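You operate a simulated robot arm through the tools that you are given. There is no shell and no other tool. Be economical: measure what you need, move in short steps, check, and stop when the job is done.

The job below is to be done with a simulated two-armed robot. You get a single attempt, and the scene is never put back.

Task
Stack the flanged stub labelled "P3" from the steel table top on top of the flanged stub labelled "P2". Then put the grey thermometer on the top deck of the cart. Then fetch the 1/2 steel adapter from the kit table top and stand it on the pull-out shelf of the cart. Then take the green cap and put it on the lower shelf of the kit table. Then open the top bench drawer, put the wooden brush in the inside of the top bench drawer and shut the drawer again. Keep to this order. Set down upright: grey thermometer, steel adapter.

It is judged by the outcome, as a careful person would: the job done as asked, and still so three seconds after it is handed in. It fails if anything else is knocked over, pushed out of place, dropped, spilled or broken. A push-on lid holds only when it is set on centred and level and pressed home; a screw cap is set on level and turned clockwise until tight.

Robot
Two 7-joint arms with two-finger parallel grippers on one trunk, on a base that drives. Base frame: it is fixed to the floor where the robot stands at the start and does not move with it; the origin is under the middle of the robot, x ahead of it, y to its left, z up; the surface under the hand at the start is at about z = 0.74. Readings come in m, rad, newtons and seconds.
The left shoulder is at the start at [0.02, 0.113, 1.147], the right one opposite. With the tool pointing down near the work surface each hand reaches from about 0.18 to 0.6 m from the robot's upright axis, wherever it stands, measured 20 degrees to its own side. Places, roughly: flanged stub [0.5, 0.25, 0.75]; green cap (6x6x3 cm) [0, -2.5, 0.8]; grey thermometer [-0.25, -2.25, 0.75]; inside of the top bench drawer [-5.9, 2.2, 0.6]; lower shelf of the kit table [-0.1, -2, 0.3]; pull-out shelf of the cart [-3.4, -1.8, 0.5]; steel adapter [-0.25, -2.5, 0.75]; top bench drawer [-5.8, 2.2, 0.7]; top deck of the cart [-3.4, -1.9, 0.8]; wooden brush (4x6x6 cm) [-6, 2.3, 0.9]. Payload 1.57 kg a hand.
The tool frame of a hand sits at the grasp point between the pads (the TCP): z along the fingers, y along the line on which they close. The tips reach 0.03 m beyond it. Largest opening 0.08 m; finger width 0.017, thickness 0.012; the body of the gripper, 0.04 by 0.082 m, starts 0.08 m behind the TCP.
Orientation is that of the tool frame in the base frame, as [roll, pitch, yaw] about the fixed x, y, z axes, in that order (R = Rz(yaw) Ry(pitch) Rx(roll)). With the fingers straight down and closing along the base's y, the tool's x points along the base's -x, its y along +y and its z along -z.

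Tools
- The arms move only by the tool servo_tool. It takes "left_deltas", "right_deltas" or both (then of equal length, played together; a hand with none holds still); each is a list of rows, each a list of 3 entries, a list of its own where there are three numbers: the shift along the base's x, y, z in m, then the turn, a rotation vector about the base's x, y, z in rad, then the finger opening in m, from 0 to 0.08. In form: [[[dx, dy, dz], [rx, ry, rz], grip], ...]. A call has 1 to 20 rows; each row is the pose to reach, as a shift and turn from the pose commanded when the call began. A row lasts 0.2 s, in which the tool goes at most 0.05 m and 0.15 rad; a call with a longer step from one row to the next is refused whole, and so is a gripper value outside its range. Where a pose cannot be reached the arm comes as near as it can. A force on the tool above 40 N (or 10 N above the force at the start of the call, whichever is more), or a blocked arm, ends the call early, and 0.2 s more pass. Each finger travels about 0.045 m/s and halts on what it meets, pressing with about 28 N; the grip force reading is that of the motor and also rises with nothing between the fingers. The clock runs only during rows and for 0.2 s after the last one: add rows that repeat a pose to give the fingers time. It gives the time, the measured TCP pose, the force on the tool (base axes), the opening and the grip force at its end, in the units of the frame above (readings bear some noise), with the torque about the TCP (base axes, N m) and any sound that the robot's microphone picked up.
- Cameras (640 x 400 px; columns grow to the right, rows downward): "scene" is now at [0.089, 0.0229, 1.2597]; the picture's right is [0.26, -0.97, 0.00], its down [-0.64, -0.17, -0.75] and it looks along [0.72, 0.20, -0.67] (base axes); focal length 257 px, centre (320, 200). "left" rides on the left gripper at [0.072, 0.007, -0.122] in its tool frame; the picture's right is [-0.09, 1.00, 0.00], its down [-0.84, -0.08, -0.54] and it looks along [-0.54, -0.05, 0.84] (tool axes); focal length 238 px, centre (320, 200). "right" rides on the right gripper at [0.072, -0.007, -0.122] in its tool frame; the picture's right is [0.09, 1.00, 0.00], its down [-0.84, 0.08, -0.54] and it looks along [-0.54, 0.05, 0.84] (tool axes); focal length 238 px, centre (320, 200). There is no depth. A picture from a camera that has moved, and an enlarged one, comes with that camera's place and axes in the base frame and with its lens.
- snapshot(camera): a new picture of that camera. It takes no simulated time.
- slide_trunk(by): slides the trunk up (or, below 0, down) by that many m; the arms and the scene camera ride with it, the base frame stays. It gives what a move gives, with no picture.
- base_move(legs): drives the robot by 1 to 6 legs, each [ahead, left, turn to the left] in m, m and rad, along the robot's own axes; the way and the turn of a leg run together, so that a leg with both is an arc; at most 1.5 m and 3.142 rad a leg. The arms and the cameras ride along, it lands a little off, and it stops where it bumps. It gives what a move gives.
- pan_tilt(pan, tilt): turns the head with the scene camera to pan (to the left, within 1.396 rad either way) and tilt (down, from -0.506 to 1.204), counted from straight ahead of the robot. It gives what a move gives.
- zoom(camera, box): a new picture of the part [left, top, right, bottom] of that camera's present view, enlarged. It takes no simulated time.
- job_done(): hands the job in; it is judged then, once.

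Work in short steps. Places have to be worked out from the pictures, the camera data and where the tool is seen: move nearer, look again, correct. Check each grasp and each placing, and mend what went wrong. You have 186 turns and 174 pictures in all, those below and enlarged ones among them. Open the grippers and draw the arms clear of the work before you hand the job in, unless the task says otherwise; then end with one line.

The tools are called as name(argument=value, ...) on one line, values as JSON. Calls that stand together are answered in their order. servo_tool: Moves the arms, as the interface text tells. Its arguments: {"type":"object","properties":{"left_deltas":{"type":"array"},"right_deltas":{"type":"array"}},"required":[]} The other tools are called the same way: slide_trunk (by) slides the trunk up or down; base_move (legs) drives the base; pan_tilt (pan, tilt) turns the head that bears the scene camera; snapshot (camera) takes a picture; zoom (camera, box) takes an enlarged picture of a part of a camera's view; job_done () hands the job in.

At the start:

```text
t: 0.0
left_eef_pos: [0.3435, 0.3156, 1.0252]
left_ee_rot: [3.141, 0.001, 3.14]
left_contact_force: [-0.2, 0.0, 0.2]
left_wrist_torque: [0.02, 0.0, 0.0]
left_finger_gap: 0.08
left_grip_force: 0.0
right_eef_pos: [0.4519, -0.0995, 1.0428]
right_ee_rot: [-3.141, 0.001, -3.142]
right_contact_force: [-0.2, -0.1, 0.3]
right_wrist_torque: [0.01, -0.04, 0.02]
right_finger_gap: 0.08
right_grip_force: 0.2
trunk travel left (down, up): [-0.2, 0.37]
robot x, y, heading: [0.0042, -0.0, 0.001]
head pan, tilt: [0.265, 0.728]
```

scene: 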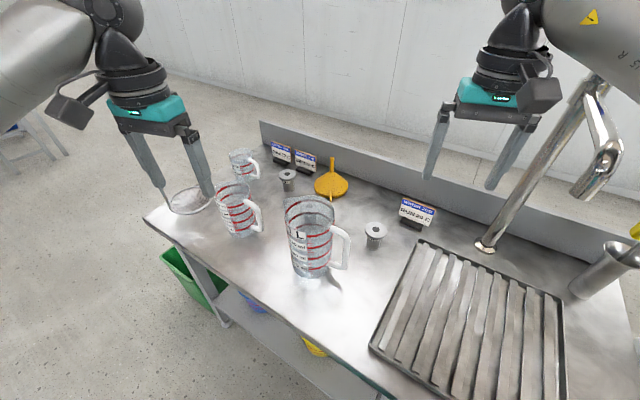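
right: 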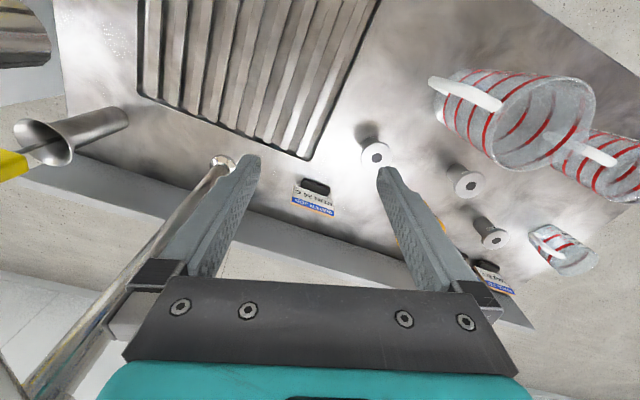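
left: 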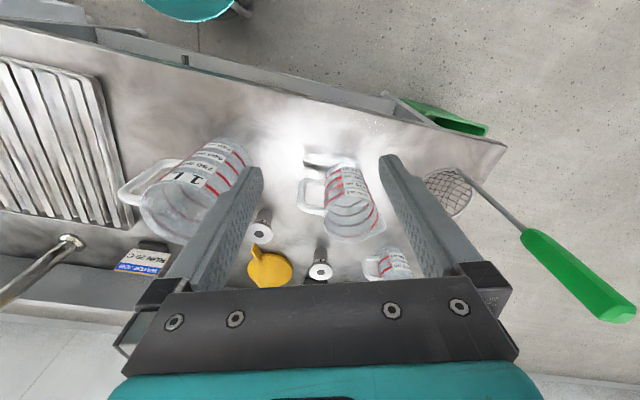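

I'll start by zooming on the stubs and the label cards, to tell which stub is which.

zoom(camera="scene", box=[220, 130, 460, 280])

zoom(camera="right", box=[280, 110, 600, 310])

zoom(camera="left", box=[100, 120, 420, 320])

```text
2.67 times, centred on (340, 205) of scene
camera zoom: at [0.089, 0.0229, 1.2597], right [0.26, -0.97, 0.0], down [-0.64, -0.17, -0.75], along [0.72, 0.2, -0.67], focal length 686 px, centre (267, 187)
```

zoom: 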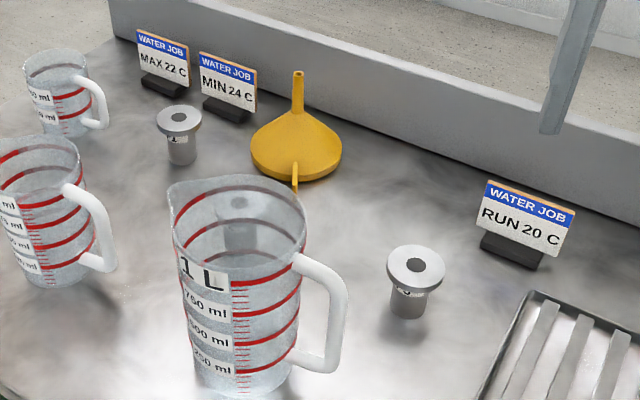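

```text
2.00 times, centred on (440, 210) of right
camera zoom: at [0.379, -0.1064, 1.1652], right [-0.09, 1.0, 0.0], down [0.84, 0.08, 0.54], along [0.54, 0.05, -0.84], focal length 477 px, centre (80, 180)
```

zoom: 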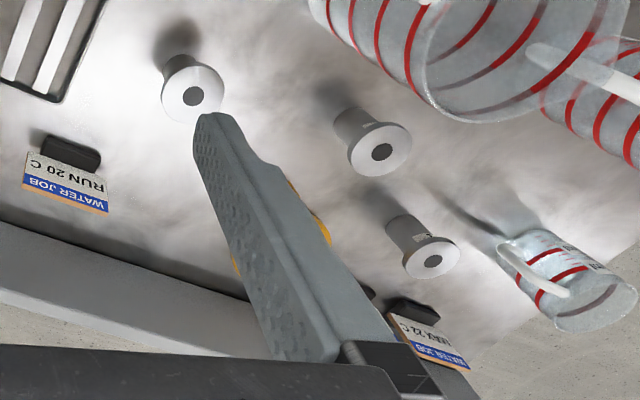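

```text
2.00 times, centred on (260, 220) of left
camera zoom: at [0.2707, 0.322, 1.1469], right [0.09, 1.0, 0.0], down [0.84, -0.08, 0.54], along [0.54, -0.05, -0.84], focal length 477 px, centre (440, 160)
```

zoom: 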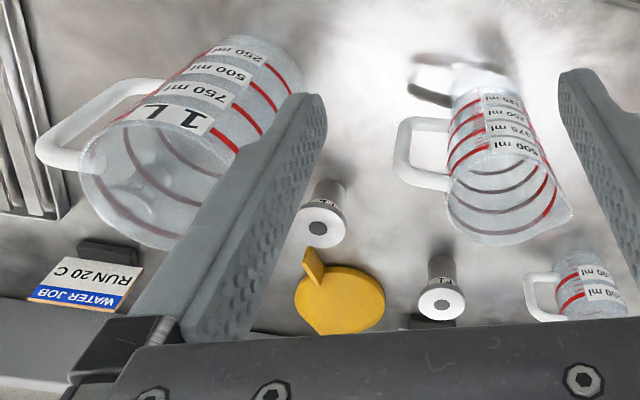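

The labels sit on the shafts, so I zoom hard on each stub.

zoom(camera="scene", box=[358, 216, 390, 252])

zoom(camera="scene", box=[272, 165, 304, 197])

zoom(camera="left", box=[240, 200, 290, 250])

zoom(camera="left", box=[300, 240, 350, 290])

```text
11.11 times, centred on (374, 234) of scene
camera zoom: at [0.089, 0.0229, 1.2597], right [0.26, -0.97, 0.0], down [-0.64, -0.17, -0.75], along [0.72, 0.2, -0.67], focal length 2857 px, centre (-280, -178)
```

zoom: 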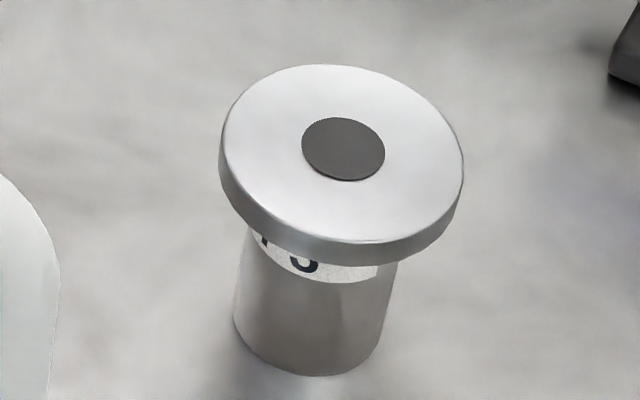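

```text
12.50 times, centred on (288, 181) of scene
camera zoom: at [0.089, 0.0229, 1.2597], right [0.26, -0.97, 0.0], down [-0.64, -0.17, -0.75], along [0.72, 0.2, -0.67], focal length 3214 px, centre (720, 438)
```

zoom: 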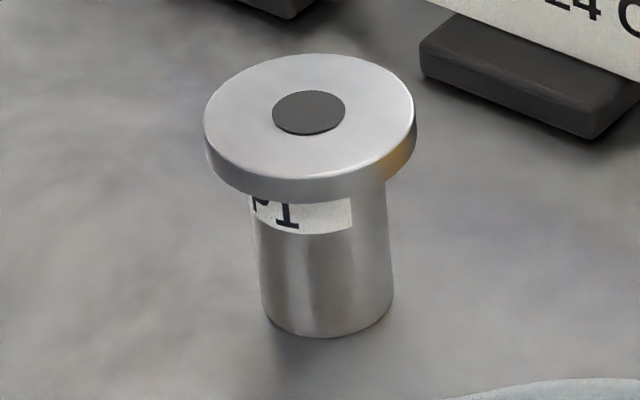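

```text
8.00 times, centred on (265, 225) of left
camera zoom: at [0.2707, 0.322, 1.1469], right [0.09, 1.0, 0.0], down [0.84, -0.08, 0.54], along [0.54, -0.05, -0.84], focal length 1907 px, centre (760, 0)
```

zoom: 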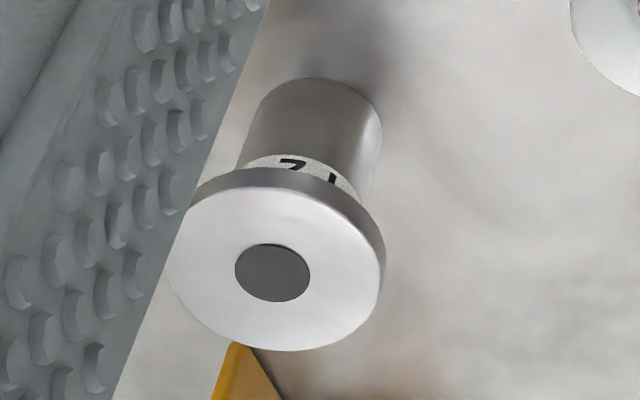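

```text
8.00 times, centred on (325, 265) of left
camera zoom: at [0.2707, 0.322, 1.1469], right [0.09, 1.0, 0.0], down [0.84, -0.08, 0.54], along [0.54, -0.05, -0.84], focal length 1907 px, centre (280, -320)
```

zoom: 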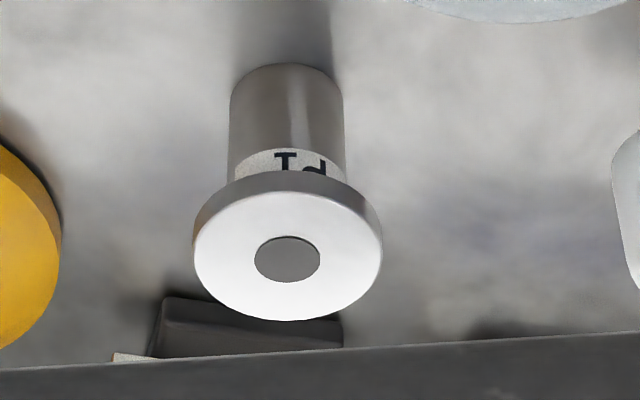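

From the views: the stub near the RUN card is P3 with its top at about (0.529, 0.004, 0.788). The middle one is P2 with its top near (0.56, 0.178, 0.79), and the back one is P1. I draw the right hand back out of the way and take the left hand over P3, staying high.

servo_tool(right_deltas=[[[-0.04, 0, 0.01], [0, 0, 0], 0.08], [[-0.08, 0, 0.02], [0, 0, 0], 0.08], [[-0.12, 0, 0.03], [0, 0, 0], 0.08], [[-0.16, 0, 0.03], [0, 0, 0], 0.08], [[-0.18, 0, 0.03], [0, 0, 0], 0.08], [[-0.18, 0, 0.03], [0, 0, 0], 0.08], [[-0.18, 0, 0.03], [0, 0, 0], 0.08], [[-0.18, 0, 0.03], [0, 0, 0], 0.08], [[-0.18, 0, 0.03], [0, 0, 0], 0.08], [[-0.18, 0, 0.03], [0, 0, 0], 0.08]], left_deltas=[[[0, 0, 0], [0, 0, 0], 0.08], [[0, 0, 0], [0, 0, 0], 0.08], [[0.02, -0.04, 0], [0, 0, 0], 0.08], [[0.04, -0.08, 0], [0, 0, 0], 0.08], [[0.065, -0.12, 0], [0, 0, 0], 0.08], [[0.09, -0.16, 0], [0, 0, 0], 0.08], [[0.115, -0.2, 0], [0, 0, 0], 0.08], [[0.14, -0.24, 0], [0, 0, 0], 0.08], [[0.16, -0.28, 0], [0, 0, 0], 0.08], [[0.17, -0.31, 0], [0, 0, 0], 0.08]])

snapshot(camera="left")

snapshot(camera="scene")

```text
t: 2.2
left_eef_pos: [0.5147, 0.0057, 1.024]
left_ee_rot: [3.141, -0.001, -3.141]
left_contact_force: [0.5, -0.1, 0.7]
left_wrist_torque: [-0.02, -0.01, -0.01]
left_finger_gap: 0.0801
left_grip_force: 0.0
right_eef_pos: [0.2749, -0.1027, 1.0703]
right_ee_rot: [-3.141, 0.0, 3.14]
right_contact_force: [-0.4, -0.1, -0.2]
right_wrist_torque: [0.03, -0.01, -0.01]
right_finger_gap: 0.08
right_grip_force: 0.0
trunk travel left (down, up): [-0.2, 0.37]
robot x, y, heading: [-0.0035, 0.0046, 0.001]
head pan, tilt: [0.265, 0.728]
```

```text
163 pictures are left
camera left: at [0.4425, 0.0111, 1.1467], right [0.09, 1.0, 0.0], down [0.84, -0.08, 0.54], along [0.54, -0.05, -0.84], focal length 238 px, centre (320, 200)
```

left: 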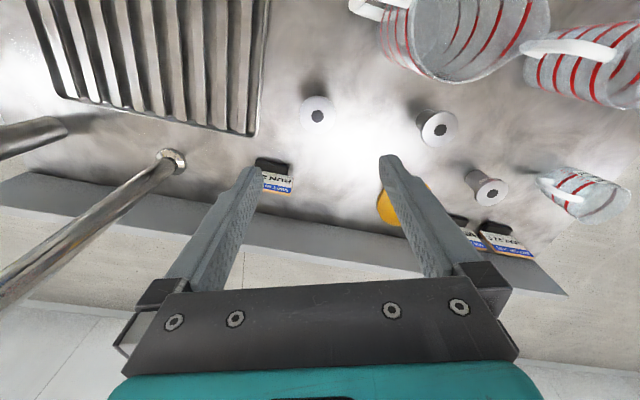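

```text
162 pictures are left
camera scene: at [0.0889, 0.0224, 1.2597], right [0.26, -0.97, 0.0], down [-0.64, -0.17, -0.75], along [0.72, 0.2, -0.67], focal length 257 px, centre (320, 200)
```

scene: 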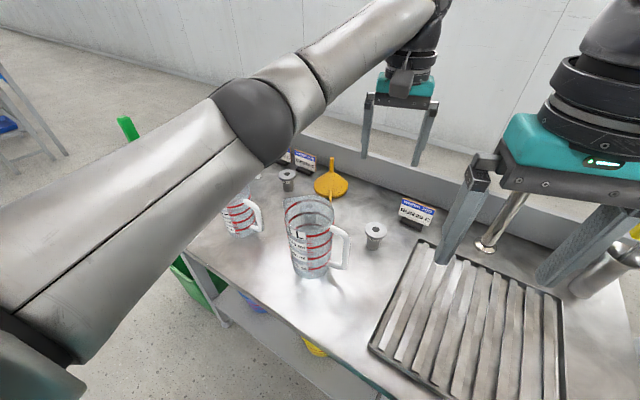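

P3's top is now measured at about (0.527, 0.000). I come down to 0.86 above it and look again.

servo_tool(left_deltas=[[[0.012, -0.003, -0.04], [0, 0, 0], 0.08], [[0.012, -0.003, -0.085], [0, 0, 0], 0.08], [[0.012, -0.003, -0.13], [0, 0, 0], 0.08], [[0.012, -0.003, -0.16], [0, 0, 0], 0.08], [[0.012, -0.003, -0.16], [0, 0, 0], 0.08]])

snapshot(camera="left")

```text
t: 3.4
left_eef_pos: [0.5264, 0.0023, 0.8658]
left_ee_rot: [3.141, -0.001, -3.14]
left_contact_force: [-0.4, 0.2, 0.4]
left_wrist_torque: [0.02, 0.0, 0.03]
left_finger_gap: 0.0799
left_grip_force: 0.0
right_eef_pos: [0.273, -0.1027, 1.0694]
right_ee_rot: [3.141, 0.001, 3.142]
right_contact_force: [0.4, 0.0, -0.3]
right_wrist_torque: [0.01, -0.01, 0.01]
right_finger_gap: 0.08
right_grip_force: 0.1
trunk travel left (down, up): [-0.2, 0.37]
robot x, y, heading: [0.0, 0.0008, -0.002]
head pan, tilt: [0.265, 0.728]
```

```text
161 pictures are left
camera left: at [0.4536, 0.0089, 0.9873], right [0.09, 1.0, 0.0], down [0.84, -0.08, 0.54], along [0.54, -0.05, -0.84], focal length 238 px, centre (320, 200)
```

left: 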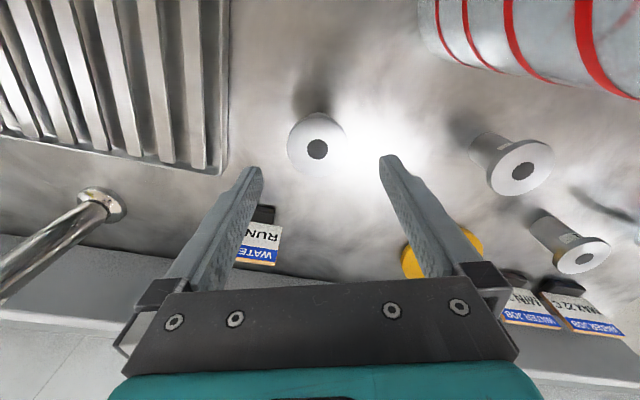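

P3 lies at (0.5285, 0.000). I go down to z of about 0.782, so the pads sit at the flange, and close the fingers.

servo_tool(left_deltas=[[[0.002, -0.002, -0.04], [0, 0, 0], 0.08], [[0.002, -0.002, -0.07], [0, 0, 0], 0.08], [[0.002, -0.002, -0.084], [0, 0, 0], 0.08], [[0.002, -0.002, -0.084], [0, 0, 0], 0.08], [[0.002, -0.002, -0.084], [0, 0, 0], 0.045], [[0.002, -0.002, -0.084], [0, 0, 0], 0.04], [[0.002, -0.002, -0.084], [0, 0, 0], 0.04], [[0.002, -0.002, -0.084], [0, 0, 0], 0.04], [[0.002, -0.002, -0.084], [0, 0, 0], 0.04]])

snapshot(camera="left")

```text
t: 5.4
left_eef_pos: [0.5248, 0.0008, 0.7799]
left_ee_rot: [3.141, -0.002, -3.141]
left_contact_force: [0.1, 0.3, 0.6]
left_wrist_torque: [-0.03, -0.01, -0.01]
left_finger_gap: 0.0511
left_grip_force: 27.9
right_eef_pos: [0.2732, -0.1019, 1.0698]
right_ee_rot: [-3.14, 0.0, 3.14]
right_contact_force: [0.8, -0.4, 0.0]
right_wrist_torque: [-0.01, -0.03, -0.03]
right_finger_gap: 0.0801
right_grip_force: 0.0
trunk travel left (down, up): [-0.2, 0.37]
robot x, y, heading: [0.0004, -0.0002, 0.004]
head pan, tilt: [0.265, 0.728]
```

```text
160 pictures are left
camera left: at [0.454, 0.0073, 0.9023], right [0.09, 1.0, 0.0], down [0.84, -0.08, 0.54], along [0.54, -0.05, -0.84], focal length 238 px, centre (320, 200)
```

left: 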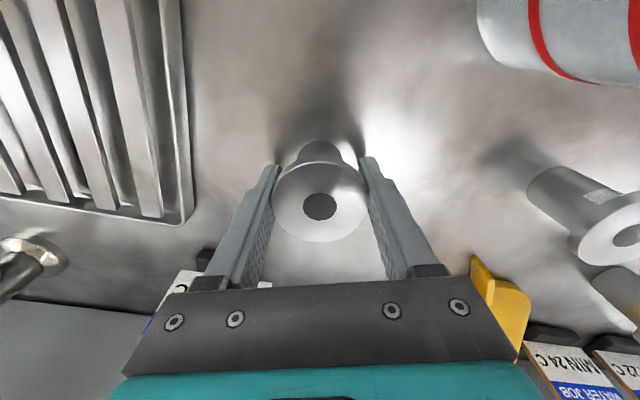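

Gripped at 0.051 across the flange. I lift and check that the stub comes with the hand.

servo_tool(left_deltas=[[[0, 0, 0.04], [0, 0, 0], 0.04], [[0, 0, 0.08], [0, 0, 0], 0.04], [[0, 0, 0.12], [0, 0, 0], 0.04], [[0, 0, 0.12], [0, 0, 0], 0.04]])

snapshot(camera="left")

snapshot(camera="scene")

```text
t: 6.4
left_eef_pos: [0.5255, 0.0006, 0.9018]
left_ee_rot: [3.14, 0.0, -3.14]
left_contact_force: [-0.7, -0.3, -2.4]
left_wrist_torque: [-0.02, 0.0, 0.03]
left_finger_gap: 0.0511
left_grip_force: 28.1
right_eef_pos: [0.2726, -0.1011, 1.0695]
right_ee_rot: [3.14, 0.0, 3.14]
right_contact_force: [-1.3, 1.3, -0.4]
right_wrist_torque: [0.0, 0.05, 0.02]
right_finger_gap: 0.0801
right_grip_force: 0.1
trunk travel left (down, up): [-0.2, 0.37]
robot x, y, heading: [-0.0004, 0.0018, -0.003]
head pan, tilt: [0.265, 0.728]
```

```text
159 pictures are left
camera left: at [0.4536, 0.0063, 1.0237], right [0.09, 1.0, 0.0], down [0.84, -0.08, 0.54], along [0.54, -0.05, -0.84], focal length 238 px, centre (320, 200)
```

left: 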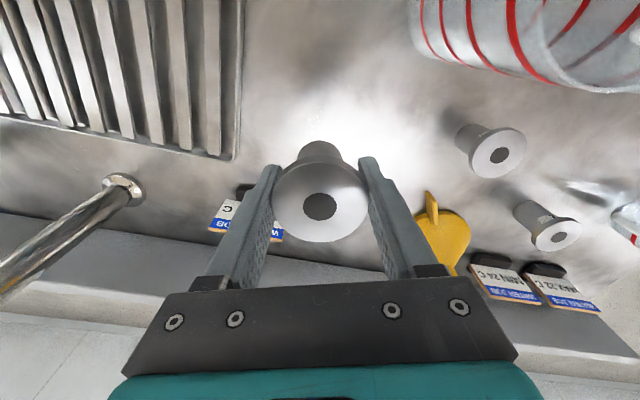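

```text
158 pictures are left
camera scene: at [0.0892, 0.023, 1.2596], right [0.26, -0.97, 0.0], down [-0.64, -0.17, -0.75], along [0.72, 0.2, -0.67], focal length 257 px, centre (320, 200)
```

scene: 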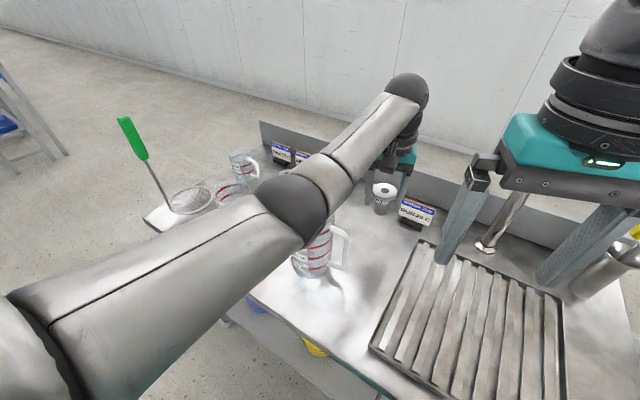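

The stub is held straight, its axis about 5 mm ahead of the TCP. P2's axis is at (0.560, 0.1755), so I move over it at this height.

servo_tool(left_deltas=[[[0.006, 0.04, 0.01], [0, 0, 0], 0.04], [[0.014, 0.08, 0.01], [0, 0, 0], 0.04], [[0.022, 0.12, 0.01], [0, 0, 0], 0.04], [[0.028, 0.16, 0.01], [0, 0, 0], 0.04], [[0.0296, 0.1765, 0.01], [0, 0, 0], 0.04], [[0.0296, 0.1765, 0.01], [0, 0, 0], 0.04]])

snapshot(camera="left")

snapshot(camera="scene")

```text
t: 7.8
left_eef_pos: [0.5541, 0.1795, 0.9107]
left_ee_rot: [3.141, 0.0, 3.141]
left_contact_force: [-0.2, 1.0, -2.7]
left_wrist_torque: [0.01, -0.02, -0.01]
left_finger_gap: 0.0513
left_grip_force: 28.3
right_eef_pos: [0.2727, -0.1017, 1.0698]
right_ee_rot: [-3.141, 0.0, 3.141]
right_contact_force: [-0.6, -0.1, -1.4]
right_wrist_torque: [0.01, 0.02, -0.02]
right_finger_gap: 0.0798
right_grip_force: 0.1
trunk travel left (down, up): [-0.2, 0.37]
robot x, y, heading: [0.001, 0.0019, 0.002]
head pan, tilt: [0.265, 0.728]
```

```text
157 pictures are left
camera left: at [0.4826, 0.1854, 1.0322], right [0.09, 1.0, 0.0], down [0.84, -0.08, 0.54], along [0.54, -0.05, -0.84], focal length 238 px, centre (320, 200)
```

left: 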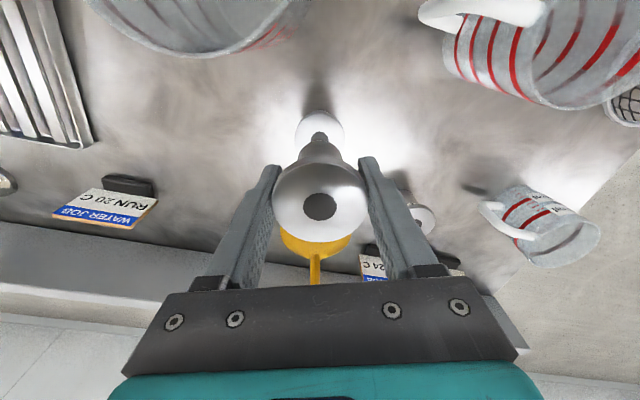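

```text
156 pictures are left
camera scene: at [0.0892, 0.023, 1.2596], right [0.26, -0.97, 0.0], down [-0.64, -0.17, -0.75], along [0.72, 0.2, -0.67], focal length 257 px, centre (320, 200)
```

scene: 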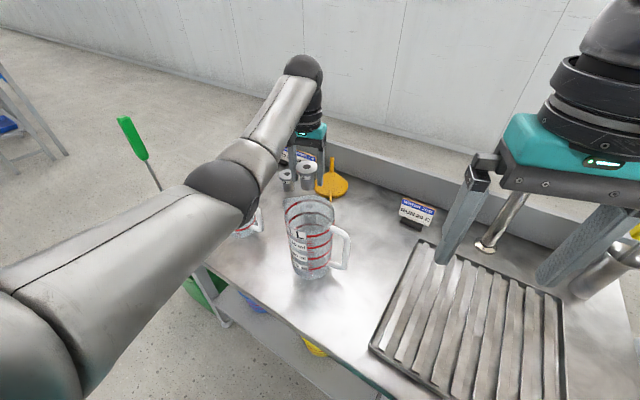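

I zoom on the pair to check the alignment.

zoom(camera="left", box=[270, 100, 370, 250])

```text
2.67 times, centred on (320, 175) of left
camera zoom: at [0.4826, 0.1854, 1.0322], right [0.09, 1.0, 0.0], down [0.84, -0.08, 0.54], along [0.54, -0.05, -0.84], focal length 636 px, centre (320, 267)
```

zoom: 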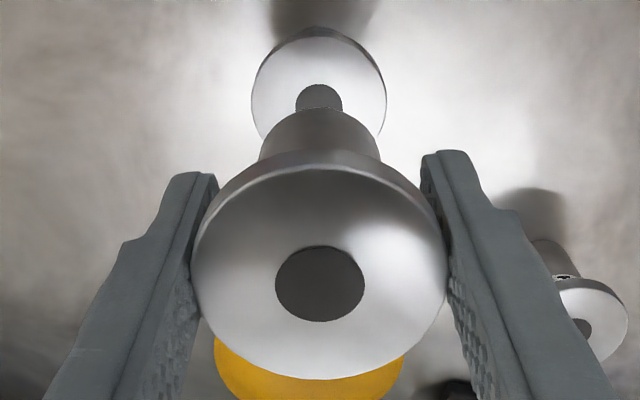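

The flange widths give a top height of 0.797 for both stubs. That puts P3's axis at about (0.5537, 0.1786) and P2's at (0.5615, 0.1775). I shift 8 mm forward, come down partway and recheck.

servo_tool(left_deltas=[[[0.008, -0.001, 0], [0, 0, 0], 0.04], [[0.008, -0.001, -0.03], [0, 0, 0], 0.04], [[0.008, -0.001, -0.055], [0, 0, 0], 0.04], [[0.008, -0.001, -0.055], [0, 0, 0], 0.04]])

zoom(camera="left", box=[240, 100, 400, 200])

zoom(camera="scene", box=[240, 110, 380, 220])

```text
t: 8.8
left_eef_pos: [0.5638, 0.1778, 0.8569]
left_ee_rot: [-3.141, -0.001, -3.141]
left_contact_force: [-0.4, -0.6, -3.2]
left_wrist_torque: [0.0, 0.01, 0.02]
left_finger_gap: 0.0515
left_grip_force: 28.0
right_eef_pos: [0.2725, -0.1017, 1.0713]
right_ee_rot: [3.141, -0.002, 3.142]
right_contact_force: [-0.5, 0.1, 0.1]
right_wrist_torque: [0.0, 0.01, -0.01]
right_finger_gap: 0.0799
right_grip_force: 0.0
trunk travel left (down, up): [-0.2, 0.37]
robot x, y, heading: [-0.0003, -0.0013, 0.0]
head pan, tilt: [0.265, 0.728]
```

```text
4.00 times, centred on (320, 150) of left
camera zoom: at [0.4921, 0.1851, 0.9785], right [0.09, 1.0, 0.0], down [0.84, -0.08, 0.54], along [0.54, -0.05, -0.84], focal length 953 px, centre (320, 400)
```

zoom: 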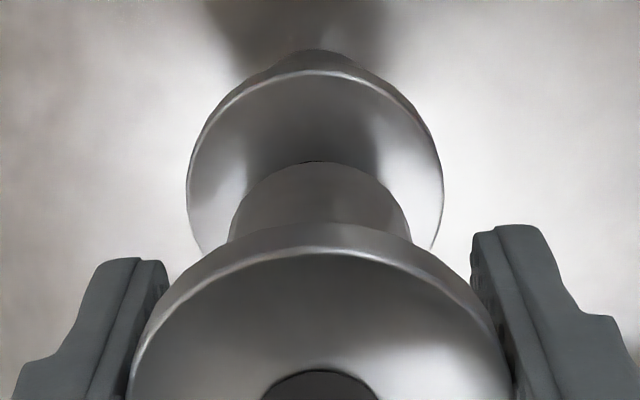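

```text
3.64 times, centred on (310, 165) of scene
camera zoom: at [0.0892, 0.023, 1.2596], right [0.26, -0.97, 0.0], down [-0.64, -0.17, -0.75], along [0.72, 0.2, -0.67], focal length 935 px, centre (356, 327)
```

zoom: 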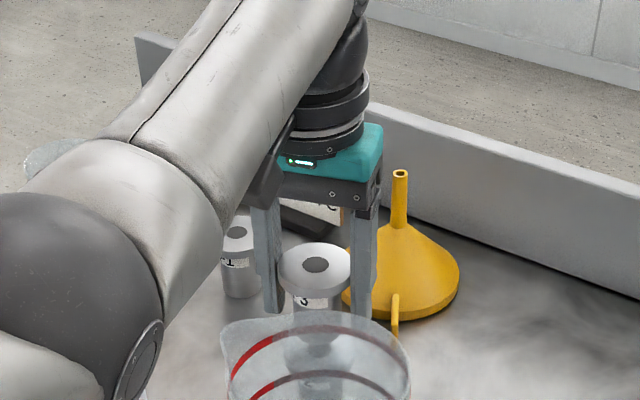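

P3 is now about 2 mm too far forward and 1 mm to the left, with a gap of roughly 19 mm. I correct this and lower almost to contact.

servo_tool(left_deltas=[[[-0.0022, -0.001, 0], [0, 0, 0], 0.04], [[-0.0022, -0.001, -0.01], [0, 0, 0], 0.04], [[-0.0022, -0.001, -0.015], [0, 0, 0], 0.04], [[-0.0022, -0.001, -0.017], [0, 0, 0], 0.04], [[-0.0022, -0.001, -0.017], [0, 0, 0], 0.04]])

zoom(camera="left", box=[240, 100, 400, 200])

```text
t: 10.0
left_eef_pos: [0.563, 0.1753, 0.839]
left_ee_rot: [-3.142, 0.0, -3.141]
left_contact_force: [0.5, -0.2, -2.6]
left_wrist_torque: [-0.02, 0.02, -0.03]
left_finger_gap: 0.0513
left_grip_force: 27.9
right_eef_pos: [0.2727, -0.1019, 1.0701]
right_ee_rot: [-3.141, 0.0, 3.14]
right_contact_force: [-0.1, 0.1, -0.6]
right_wrist_torque: [0.03, -0.01, 0.0]
right_finger_gap: 0.0802
right_grip_force: 0.1
trunk travel left (down, up): [-0.2, 0.37]
robot x, y, heading: [0.0041, -0.0005, 0.003]
head pan, tilt: [0.265, 0.728]
```

```text
4.00 times, centred on (320, 150) of left
camera zoom: at [0.4905, 0.1821, 0.9613], right [0.09, 1.0, 0.0], down [0.84, -0.08, 0.54], along [0.54, -0.05, -0.84], focal length 953 px, centre (320, 400)
```

zoom: 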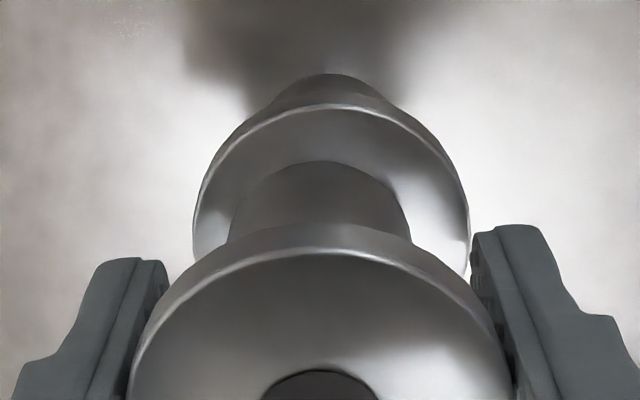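

P3 is now 2 mm too far to the right and 1 mm forward. I correct that and lower the last few millimetres, watching the force.

servo_tool(left_deltas=[[[-0.001, 0.0022, 0], [0, 0, 0], 0.04], [[-0.001, 0.0022, -0.001], [0, 0, 0], 0.04], [[-0.001, 0.0022, -0.002], [0, 0, 0], 0.04]])

zoom(camera="left", box=[240, 100, 400, 200])

```text
t: 10.8
left_eef_pos: [0.5611, 0.1775, 0.8393]
left_ee_rot: [3.141, 0.003, -3.14]
left_contact_force: [-1.7, 0.9, 3.1]
left_wrist_torque: [0.14, 0.15, 0.02]
left_finger_gap: 0.0512
left_grip_force: 27.9
right_eef_pos: [0.2715, -0.1019, 1.0716]
right_ee_rot: [-3.141, 0.001, 3.141]
right_contact_force: [-0.1, -0.1, -0.4]
right_wrist_torque: [-0.01, 0.0, 0.0]
right_finger_gap: 0.08
right_grip_force: 0.0
trunk travel left (down, up): [-0.2, 0.37]
robot x, y, heading: [-0.0005, -0.0021, -0.001]
head pan, tilt: [0.265, 0.728]
```

```text
4.00 times, centred on (320, 150) of left
camera zoom: at [0.4888, 0.1839, 0.9603], right [0.09, 1.0, 0.0], down [0.84, -0.08, 0.54], along [0.54, -0.05, -0.84], focal length 953 px, centre (320, 400)
```

zoom: 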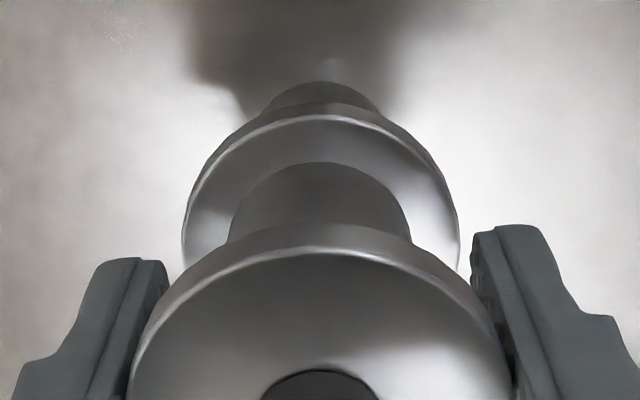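

Contact is made (force up about 6 N) and the stub is centred in both directions. I open the fingers and lift straight up.

servo_tool(left_deltas=[[[0, 0, -0.0005], [0, 0, 0], 0.052], [[0, 0, -0.0005], [0, 0, 0], 0.058], [[0, 0, -0.0005], [0, 0, 0], 0.08], [[0, 0, -0.0005], [0, 0, 0], 0.08], [[0, 0, -0.0005], [0, 0, 0], 0.08], [[0, 0, -0.0005], [0, 0, 0], 0.08], [[0, 0, 0.02], [0, 0, 0], 0.08], [[0, 0, 0.05], [0, 0, 0], 0.08], [[0, 0, 0.09], [0, 0, 0], 0.08], [[0, 0, 0.13], [0, 0, 0], 0.08], [[0, 0, 0.16], [0, 0, 0], 0.08]])

snapshot(camera="left")

zoom(camera="scene", box=[240, 110, 380, 220])

```text
t: 13.2
left_eef_pos: [0.5599, 0.1742, 0.9972]
left_ee_rot: [3.142, -0.002, -3.139]
left_contact_force: [-0.2, 0.3, 0.7]
left_wrist_torque: [0.01, 0.0, 0.02]
left_finger_gap: 0.08
left_grip_force: 0.1
right_eef_pos: [0.2729, -0.1015, 1.0699]
right_ee_rot: [3.14, 0.001, 3.141]
right_contact_force: [1.0, -0.1, -0.3]
right_wrist_torque: [0.01, -0.04, 0.0]
right_finger_gap: 0.0801
right_grip_force: 0.0
trunk travel left (down, up): [-0.2, 0.37]
robot x, y, heading: [-0.0004, 0.0001, -0.005]
head pan, tilt: [0.265, 0.728]
```

```text
150 pictures are left
camera left: at [0.4882, 0.1809, 1.1188], right [0.09, 1.0, 0.0], down [0.84, -0.08, 0.54], along [0.54, -0.05, -0.84], focal length 238 px, centre (320, 200)
```

left: 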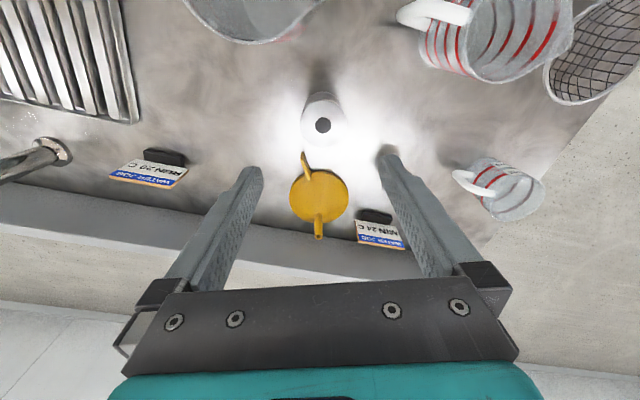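

```text
3.64 times, centred on (310, 165) of scene
camera zoom: at [0.0888, 0.0228, 1.2597], right [0.26, -0.97, 0.0], down [-0.64, -0.17, -0.75], along [0.72, 0.2, -0.67], focal length 935 px, centre (356, 327)
```

zoom: 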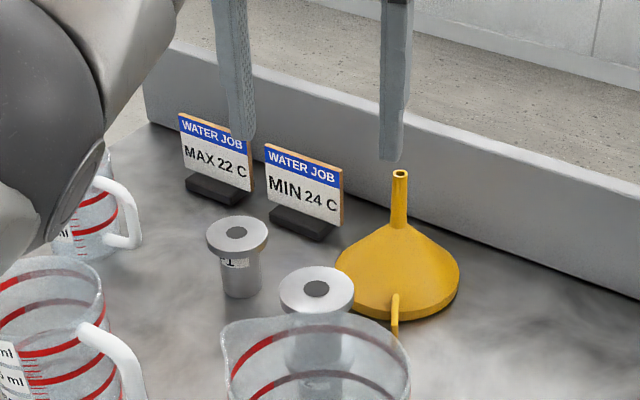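

P3 stands on P2. I retract the left arm and look round to the right for the kit table.

servo_tool(left_deltas=[[[-0.03, 0.01, 0.03], [0, 0, 0], 0.08], [[-0.07, 0.02, 0.06], [0, 0, 0], 0.08], [[-0.11, 0.03, 0.08], [0, 0, 0], 0.08], [[-0.15, 0.03, 0.08], [0, 0, 0], 0.08], [[-0.19, 0.03, 0.08], [0, 0, 0], 0.08], [[-0.23, 0.03, 0.08], [0, 0, 0], 0.08], [[-0.27, 0.03, 0.08], [0, 0, 0], 0.08], [[-0.27, 0.03, 0.08], [0, 0, 0], 0.08]])

pan_tilt(pan=-1.39, tilt=0.35)

snapshot(camera="scene")

```text
refused: row 2 steps farther than a row can; nothing moved
```

```text
t: 14.9
left_eef_pos: [0.5583, 0.1751, 0.9961]
left_ee_rot: [3.141, 0.001, -3.141]
left_contact_force: [0.2, 0.3, -0.8]
left_wrist_torque: [0.0, -0.02, 0.0]
left_finger_gap: 0.0801
left_grip_force: 0.1
right_eef_pos: [0.2718, -0.1015, 1.0701]
right_ee_rot: [-3.142, 0.0, 3.141]
right_contact_force: [-0.1, 0.1, 1.0]
right_wrist_torque: [-0.01, -0.02, 0.03]
right_finger_gap: 0.0801
right_grip_force: 0.1
trunk travel left (down, up): [-0.2, 0.37]
robot x, y, heading: [-0.0011, -0.002, -0.003]
head pan, tilt: [-1.389, 0.351]
```

```text
148 pictures are left
camera scene: at [0.025, -0.0906, 1.2935], right [-0.98, -0.18, 0.0], down [-0.06, 0.34, -0.94], along [0.17, -0.92, -0.34], focal length 257 px, centre (320, 200)
```

scene: 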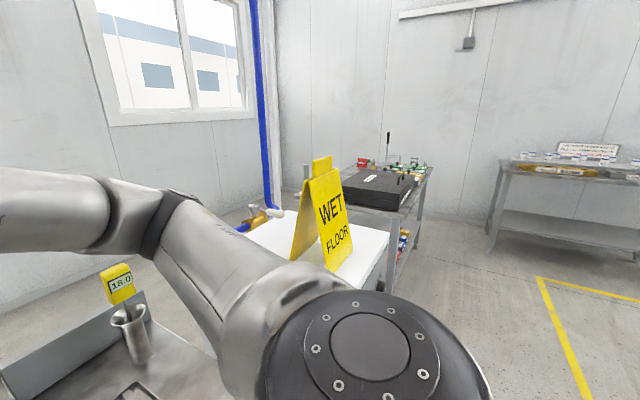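

The kit table carrying a black case is to the right, behind a wet-floor sign. I redo the left arm retract in smaller steps.

servo_tool(left_deltas=[[[-0.03, 0.01, 0.03], [0, 0, 0], 0.08], [[-0.06, 0.02, 0.06], [0, 0, 0], 0.08], [[-0.1, 0.03, 0.08], [0, 0, 0], 0.08], [[-0.14, 0.03, 0.08], [0, 0, 0], 0.08], [[-0.18, 0.03, 0.08], [0, 0, 0], 0.08], [[-0.22, 0.03, 0.08], [0, 0, 0], 0.08], [[-0.26, 0.03, 0.08], [0, 0, 0], 0.08], [[-0.29, 0.03, 0.08], [0, 0, 0], 0.08], [[-0.29, 0.03, 0.08], [0, 0, 0], 0.08]])

base_move(legs=[[-0.4, 0, 0], [0, 0, -1.2]])

pan_tilt(pan=0, tilt=0.4)

snapshot(camera="scene")

```text
t: 16.9
left_eef_pos: [0.2726, 0.2049, 1.0784]
left_ee_rot: [3.141, 0.002, -3.14]
left_contact_force: [-0.5, 0.3, 0.6]
left_wrist_torque: [0.0, 0.02, 0.0]
left_finger_gap: 0.0798
left_grip_force: 0.1
right_eef_pos: [0.2723, -0.102, 1.0692]
right_ee_rot: [-3.142, 0.0, 3.141]
right_contact_force: [0.6, -0.5, -0.6]
right_wrist_torque: [0.0, 0.01, -0.01]
right_finger_gap: 0.0801
right_grip_force: 0.0
trunk travel left (down, up): [-0.2, 0.37]
robot x, y, heading: [0.002, 0.0061, -0.004]
head pan, tilt: [-1.389, 0.351]
```

```text
t: 22.5
left_eef_pos: [-0.1265, -0.1822, 1.0774]
left_ee_rot: [3.141, 0.0, 1.943]
left_contact_force: [-0.3, -1.1, 1.6]
left_wrist_torque: [0.0, -0.03, 0.03]
left_finger_gap: 0.0798
left_grip_force: 0.1
right_eef_pos: [-0.415, -0.2928, 1.0705]
right_ee_rot: [-3.141, 0.001, 1.942]
right_contact_force: [0.6, -0.1, -0.5]
right_wrist_torque: [0.0, 0.0, -0.05]
right_finger_gap: 0.0799
right_grip_force: 0.1
trunk travel left (down, up): [-0.2, 0.37]
robot x, y, heading: [-0.4185, -0.0053, -1.198]
head pan, tilt: [-1.389, 0.351]
```

```text
t: 24.0
left_eef_pos: [-0.1266, -0.1824, 1.0785]
left_ee_rot: [-3.141, -0.001, 1.942]
left_contact_force: [0.5, 0.2, -0.3]
left_wrist_torque: [0.02, 0.01, -0.01]
left_finger_gap: 0.0799
left_grip_force: 0.1
right_eef_pos: [-0.413, -0.2937, 1.071]
right_ee_rot: [-3.141, 0.001, 1.942]
right_contact_force: [-0.5, -0.2, 0.0]
right_wrist_torque: [0.0, -0.01, 0.02]
right_finger_gap: 0.08
right_grip_force: 0.0
trunk travel left (down, up): [-0.2, 0.37]
robot x, y, heading: [-0.4183, -0.0001, -1.198]
head pan, tilt: [0.0, 0.4]
```

```text
147 pictures are left
camera scene: at [-0.3819, -0.0965, 1.2889], right [-0.93, -0.36, 0.0], down [-0.14, 0.36, -0.92], along [0.33, -0.86, -0.39], focal length 257 px, centre (320, 200)
```

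scene: 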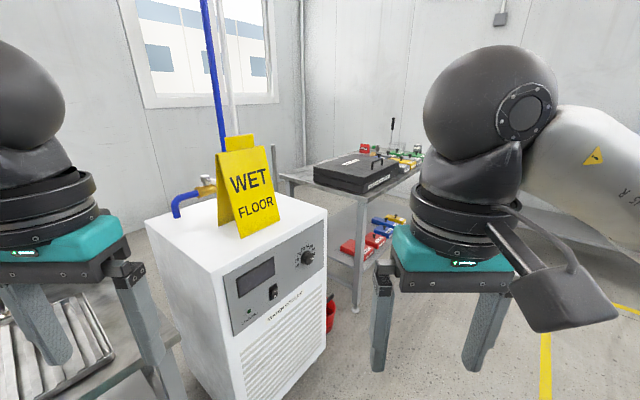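

The kit table is best approached from its open (-x) side. I drive around the machine to about (-1.1, -1.2), turn to face +x and look.

base_move(legs=[[0, -1.05, 0], [0.87, 0, 0], [0, 0, 0.8]])

snapshot(camera="scene")

```text
t: 35.9
left_eef_pos: [-0.7691, -1.1377, 1.0774]
left_ee_rot: [-3.141, 0.0, 2.729]
left_contact_force: [-0.6, -0.4, 0.8]
left_wrist_torque: [0.01, 0.02, -0.01]
left_finger_gap: 0.0802
left_grip_force: 0.1
right_eef_pos: [-0.893, -1.4172, 1.0706]
right_ee_rot: [-3.141, 0.0, 2.728]
right_contact_force: [0.7, 0.6, 0.0]
right_wrist_torque: [0.02, 0.0, 0.02]
right_finger_gap: 0.0798
right_grip_force: 0.1
trunk travel left (down, up): [-0.2, 0.37]
robot x, y, heading: [-1.1045, -1.215, -0.415]
head pan, tilt: [0.0, 0.4]
```

```text
146 pictures are left
camera scene: at [-1.01, -1.2552, 1.2889], right [-0.4, -0.92, 0.0], down [-0.36, 0.16, -0.92], along [0.84, -0.37, -0.39], focal length 257 px, centre (320, 200)
```

scene: 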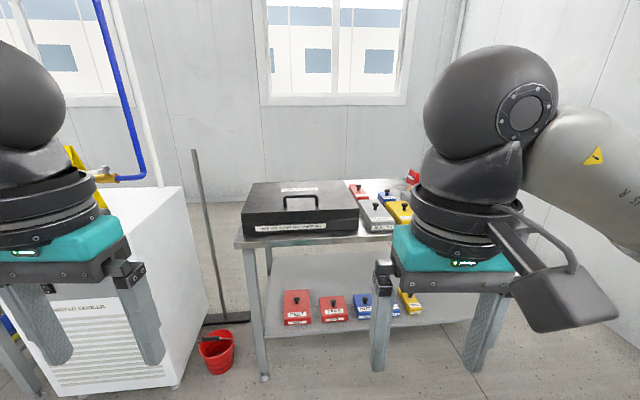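

The kit table is turned: its front edge runs from about (-0.07, -1.30) to (-0.30, -1.91), so its square heading is about -0.36. I slide along it and come somewhat nearer.

base_move(legs=[[0, 0, 0.055], [0, -0.7, 0], [0.4, 0, 0]])

pan_tilt(pan=0, tilt=0.6)

snapshot(camera="scene")

snapshot(camera="right")

```text
t: 42.2
left_eef_pos: [-0.6522, -1.9253, 1.078]
left_ee_rot: [3.141, 0.0, 2.77]
left_contact_force: [0.8, 0.3, -0.9]
left_wrist_torque: [-0.01, 0.0, -0.02]
left_finger_gap: 0.0798
left_grip_force: 0.2
right_eef_pos: [-0.7642, -2.2106, 1.0695]
right_ee_rot: [-3.141, 0.0, 2.769]
right_contact_force: [0.8, 0.7, 0.1]
right_wrist_torque: [-0.02, 0.01, 0.0]
right_finger_gap: 0.08
right_grip_force: 0.1
trunk travel left (down, up): [-0.2, 0.37]
robot x, y, heading: [-0.9791, -2.0175, -0.37]
head pan, tilt: [0.0, 0.4]
```

```text
t: 43.0
left_eef_pos: [-0.6532, -1.9254, 1.0786]
left_ee_rot: [-3.141, -0.002, 2.769]
left_contact_force: [1.2, -0.1, -0.7]
left_wrist_torque: [-0.04, 0.0, 0.02]
left_finger_gap: 0.0799
left_grip_force: 0.1
right_eef_pos: [-0.7631, -2.2108, 1.0704]
right_ee_rot: [3.141, 0.0, 2.77]
right_contact_force: [0.5, 0.2, 0.0]
right_wrist_torque: [0.01, -0.02, 0.03]
right_finger_gap: 0.0799
right_grip_force: 0.0
trunk travel left (down, up): [-0.2, 0.37]
robot x, y, heading: [-0.9824, -2.0174, -0.369]
head pan, tilt: [0.0, 0.6]
```

```text
145 pictures are left
camera scene: at [-0.8917, -2.0516, 1.2708], right [-0.36, -0.93, 0.0], down [-0.53, 0.2, -0.83], along [0.77, -0.3, -0.56], focal length 257 px, centre (320, 200)
```

scene: 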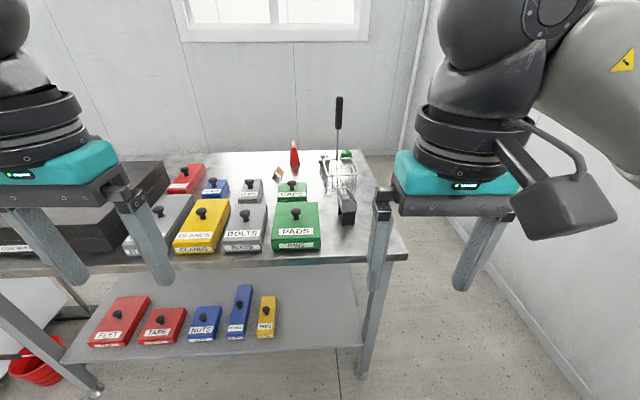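

```text
144 pictures are left
camera right: at [-0.8345, -2.1903, 1.1924], right [0.28, 0.96, 0.0], down [0.81, -0.23, 0.54], along [0.52, -0.15, -0.84], focal length 238 px, centre (320, 200)
```

right: 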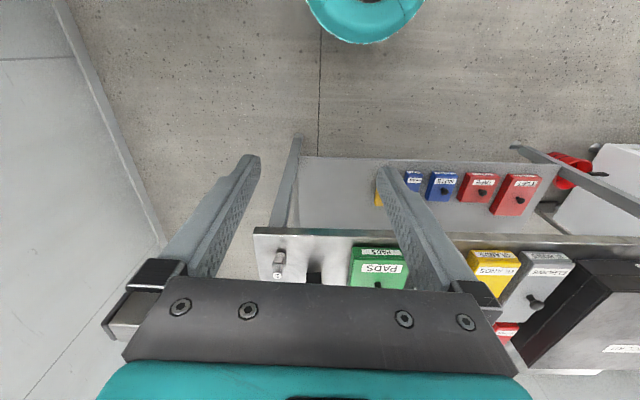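

I zoom on the right end of the kit table to identify the items.

zoom(camera="scene", box=[240, 90, 400, 250])

zoom(camera="scene", box=[310, 140, 370, 230])

```text
2.50 times, centred on (320, 170) of scene
camera zoom: at [-0.8917, -2.0516, 1.2708], right [-0.36, -0.93, 0.0], down [-0.53, 0.2, -0.83], along [0.77, -0.3, -0.56], focal length 643 px, centre (320, 275)
```

zoom: 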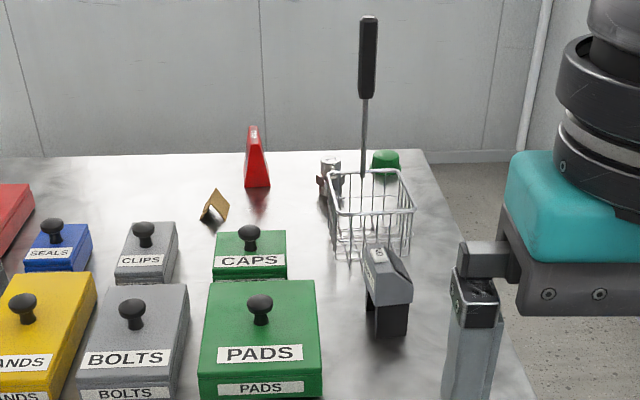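

```text
4.44 times, centred on (340, 185) of scene
camera zoom: at [-0.8917, -2.0516, 1.2708], right [-0.36, -0.93, 0.0], down [-0.53, 0.2, -0.83], along [0.77, -0.3, -0.56], focal length 1143 px, centre (231, 267)
```

zoom: 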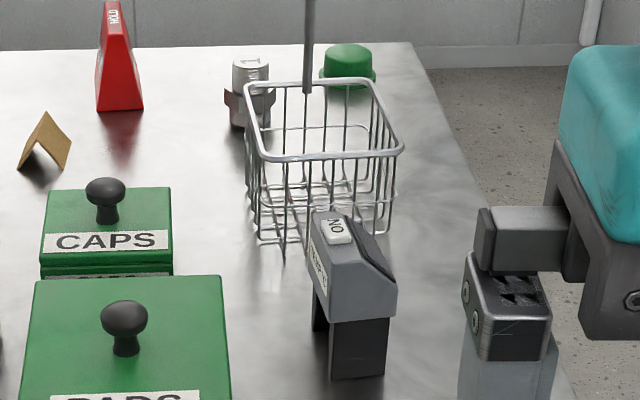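

The thermometer stands at roughly (-0.32, -2.37) near the front edge. The adapter and the green cap are further back, behind the wire basket. I drive nearer for the thermometer and look.

base_move(legs=[[0.26, 0, 0.03]])

snapshot(camera="scene")

snapshot(camera="right")

```text
t: 44.8
left_eef_pos: [-0.4138, -2.007, 1.078]
left_ee_rot: [-3.141, 0.0, 2.795]
left_contact_force: [0.0, 0.2, 0.4]
left_wrist_torque: [-0.03, 0.06, 0.03]
left_finger_gap: 0.0803
left_grip_force: 0.0
right_eef_pos: [-0.518, -2.2954, 1.0702]
right_ee_rot: [3.141, 0.002, 2.797]
right_contact_force: [0.0, -0.3, -0.3]
right_wrist_torque: [0.02, 0.03, -0.02]
right_finger_gap: 0.08
right_grip_force: 0.1
trunk travel left (down, up): [-0.2, 0.37]
robot x, y, heading: [-0.7392, -2.1095, -0.347]
head pan, tilt: [0.0, 0.6]
```

```text
141 pictures are left
camera scene: at [-0.6493, -2.1397, 1.2706], right [-0.34, -0.94, 0.0], down [-0.53, 0.19, -0.82], along [0.78, -0.28, -0.57], focal length 257 px, centre (320, 200)
```

scene: 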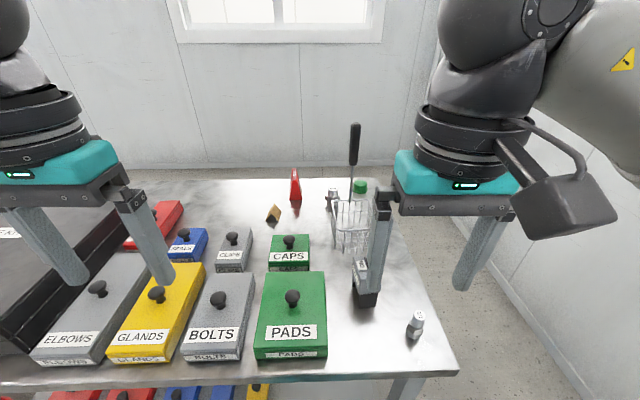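

```text
140 pictures are left
camera right: at [-0.5887, -2.277, 1.1923], right [0.25, 0.97, 0.0], down [0.81, -0.21, 0.54], along [0.52, -0.14, -0.84], focal length 238 px, centre (320, 200)
```

right: 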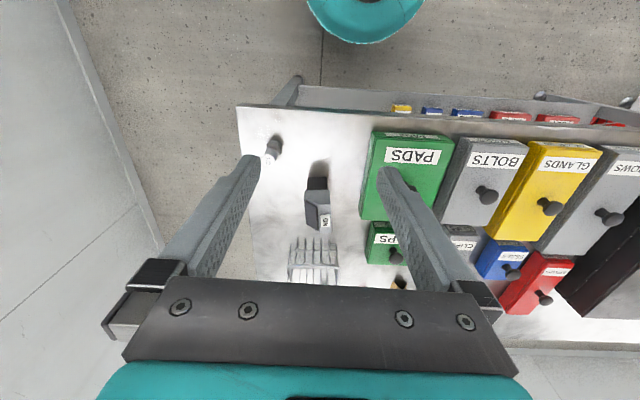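

There is a second adapter at the front right corner. I zoom to read its marking and to see the thermometer.

zoom(camera="scene", box=[395, 300, 435, 345])

zoom(camera="right", box=[250, 130, 350, 280])

zoom(camera="scene", box=[310, 170, 400, 320])

```text
8.89 times, centred on (415, 322) of scene
camera zoom: at [-0.6493, -2.1397, 1.2706], right [-0.34, -0.94, 0.0], down [-0.53, 0.19, -0.82], along [0.78, -0.28, -0.57], focal length 2286 px, centre (-524, -889)
```

zoom: 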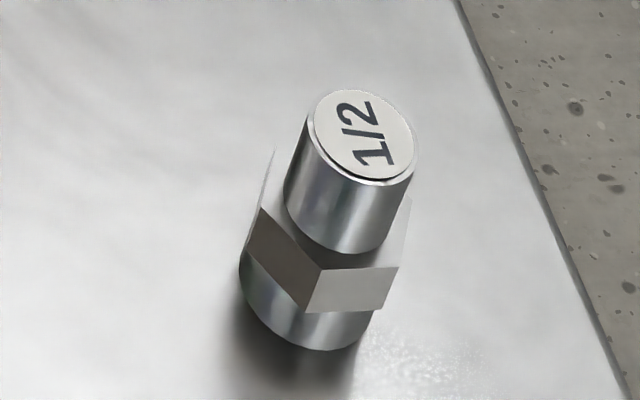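

```text
2.67 times, centred on (300, 205) of right
camera zoom: at [-0.5887, -2.277, 1.1923], right [0.25, 0.97, 0.0], down [0.81, -0.21, 0.54], along [0.52, -0.14, -0.84], focal length 636 px, centre (373, 187)
```

zoom: 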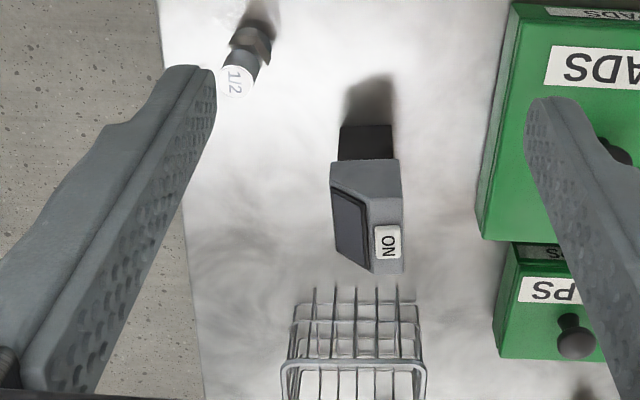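

```text
2.67 times, centred on (355, 245) of scene
camera zoom: at [-0.6493, -2.1397, 1.2706], right [-0.34, -0.94, 0.0], down [-0.53, 0.19, -0.82], along [0.78, -0.28, -0.57], focal length 686 px, centre (227, 80)
```

zoom: 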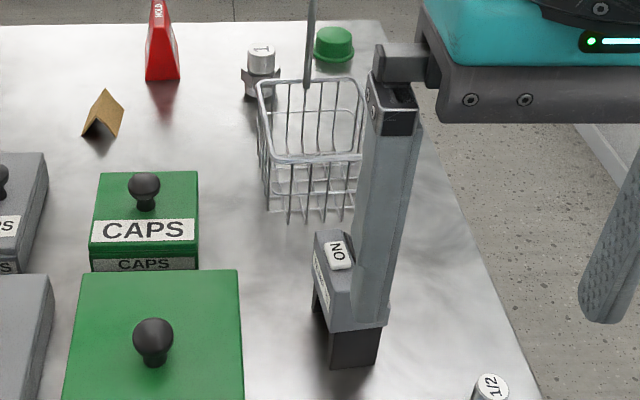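

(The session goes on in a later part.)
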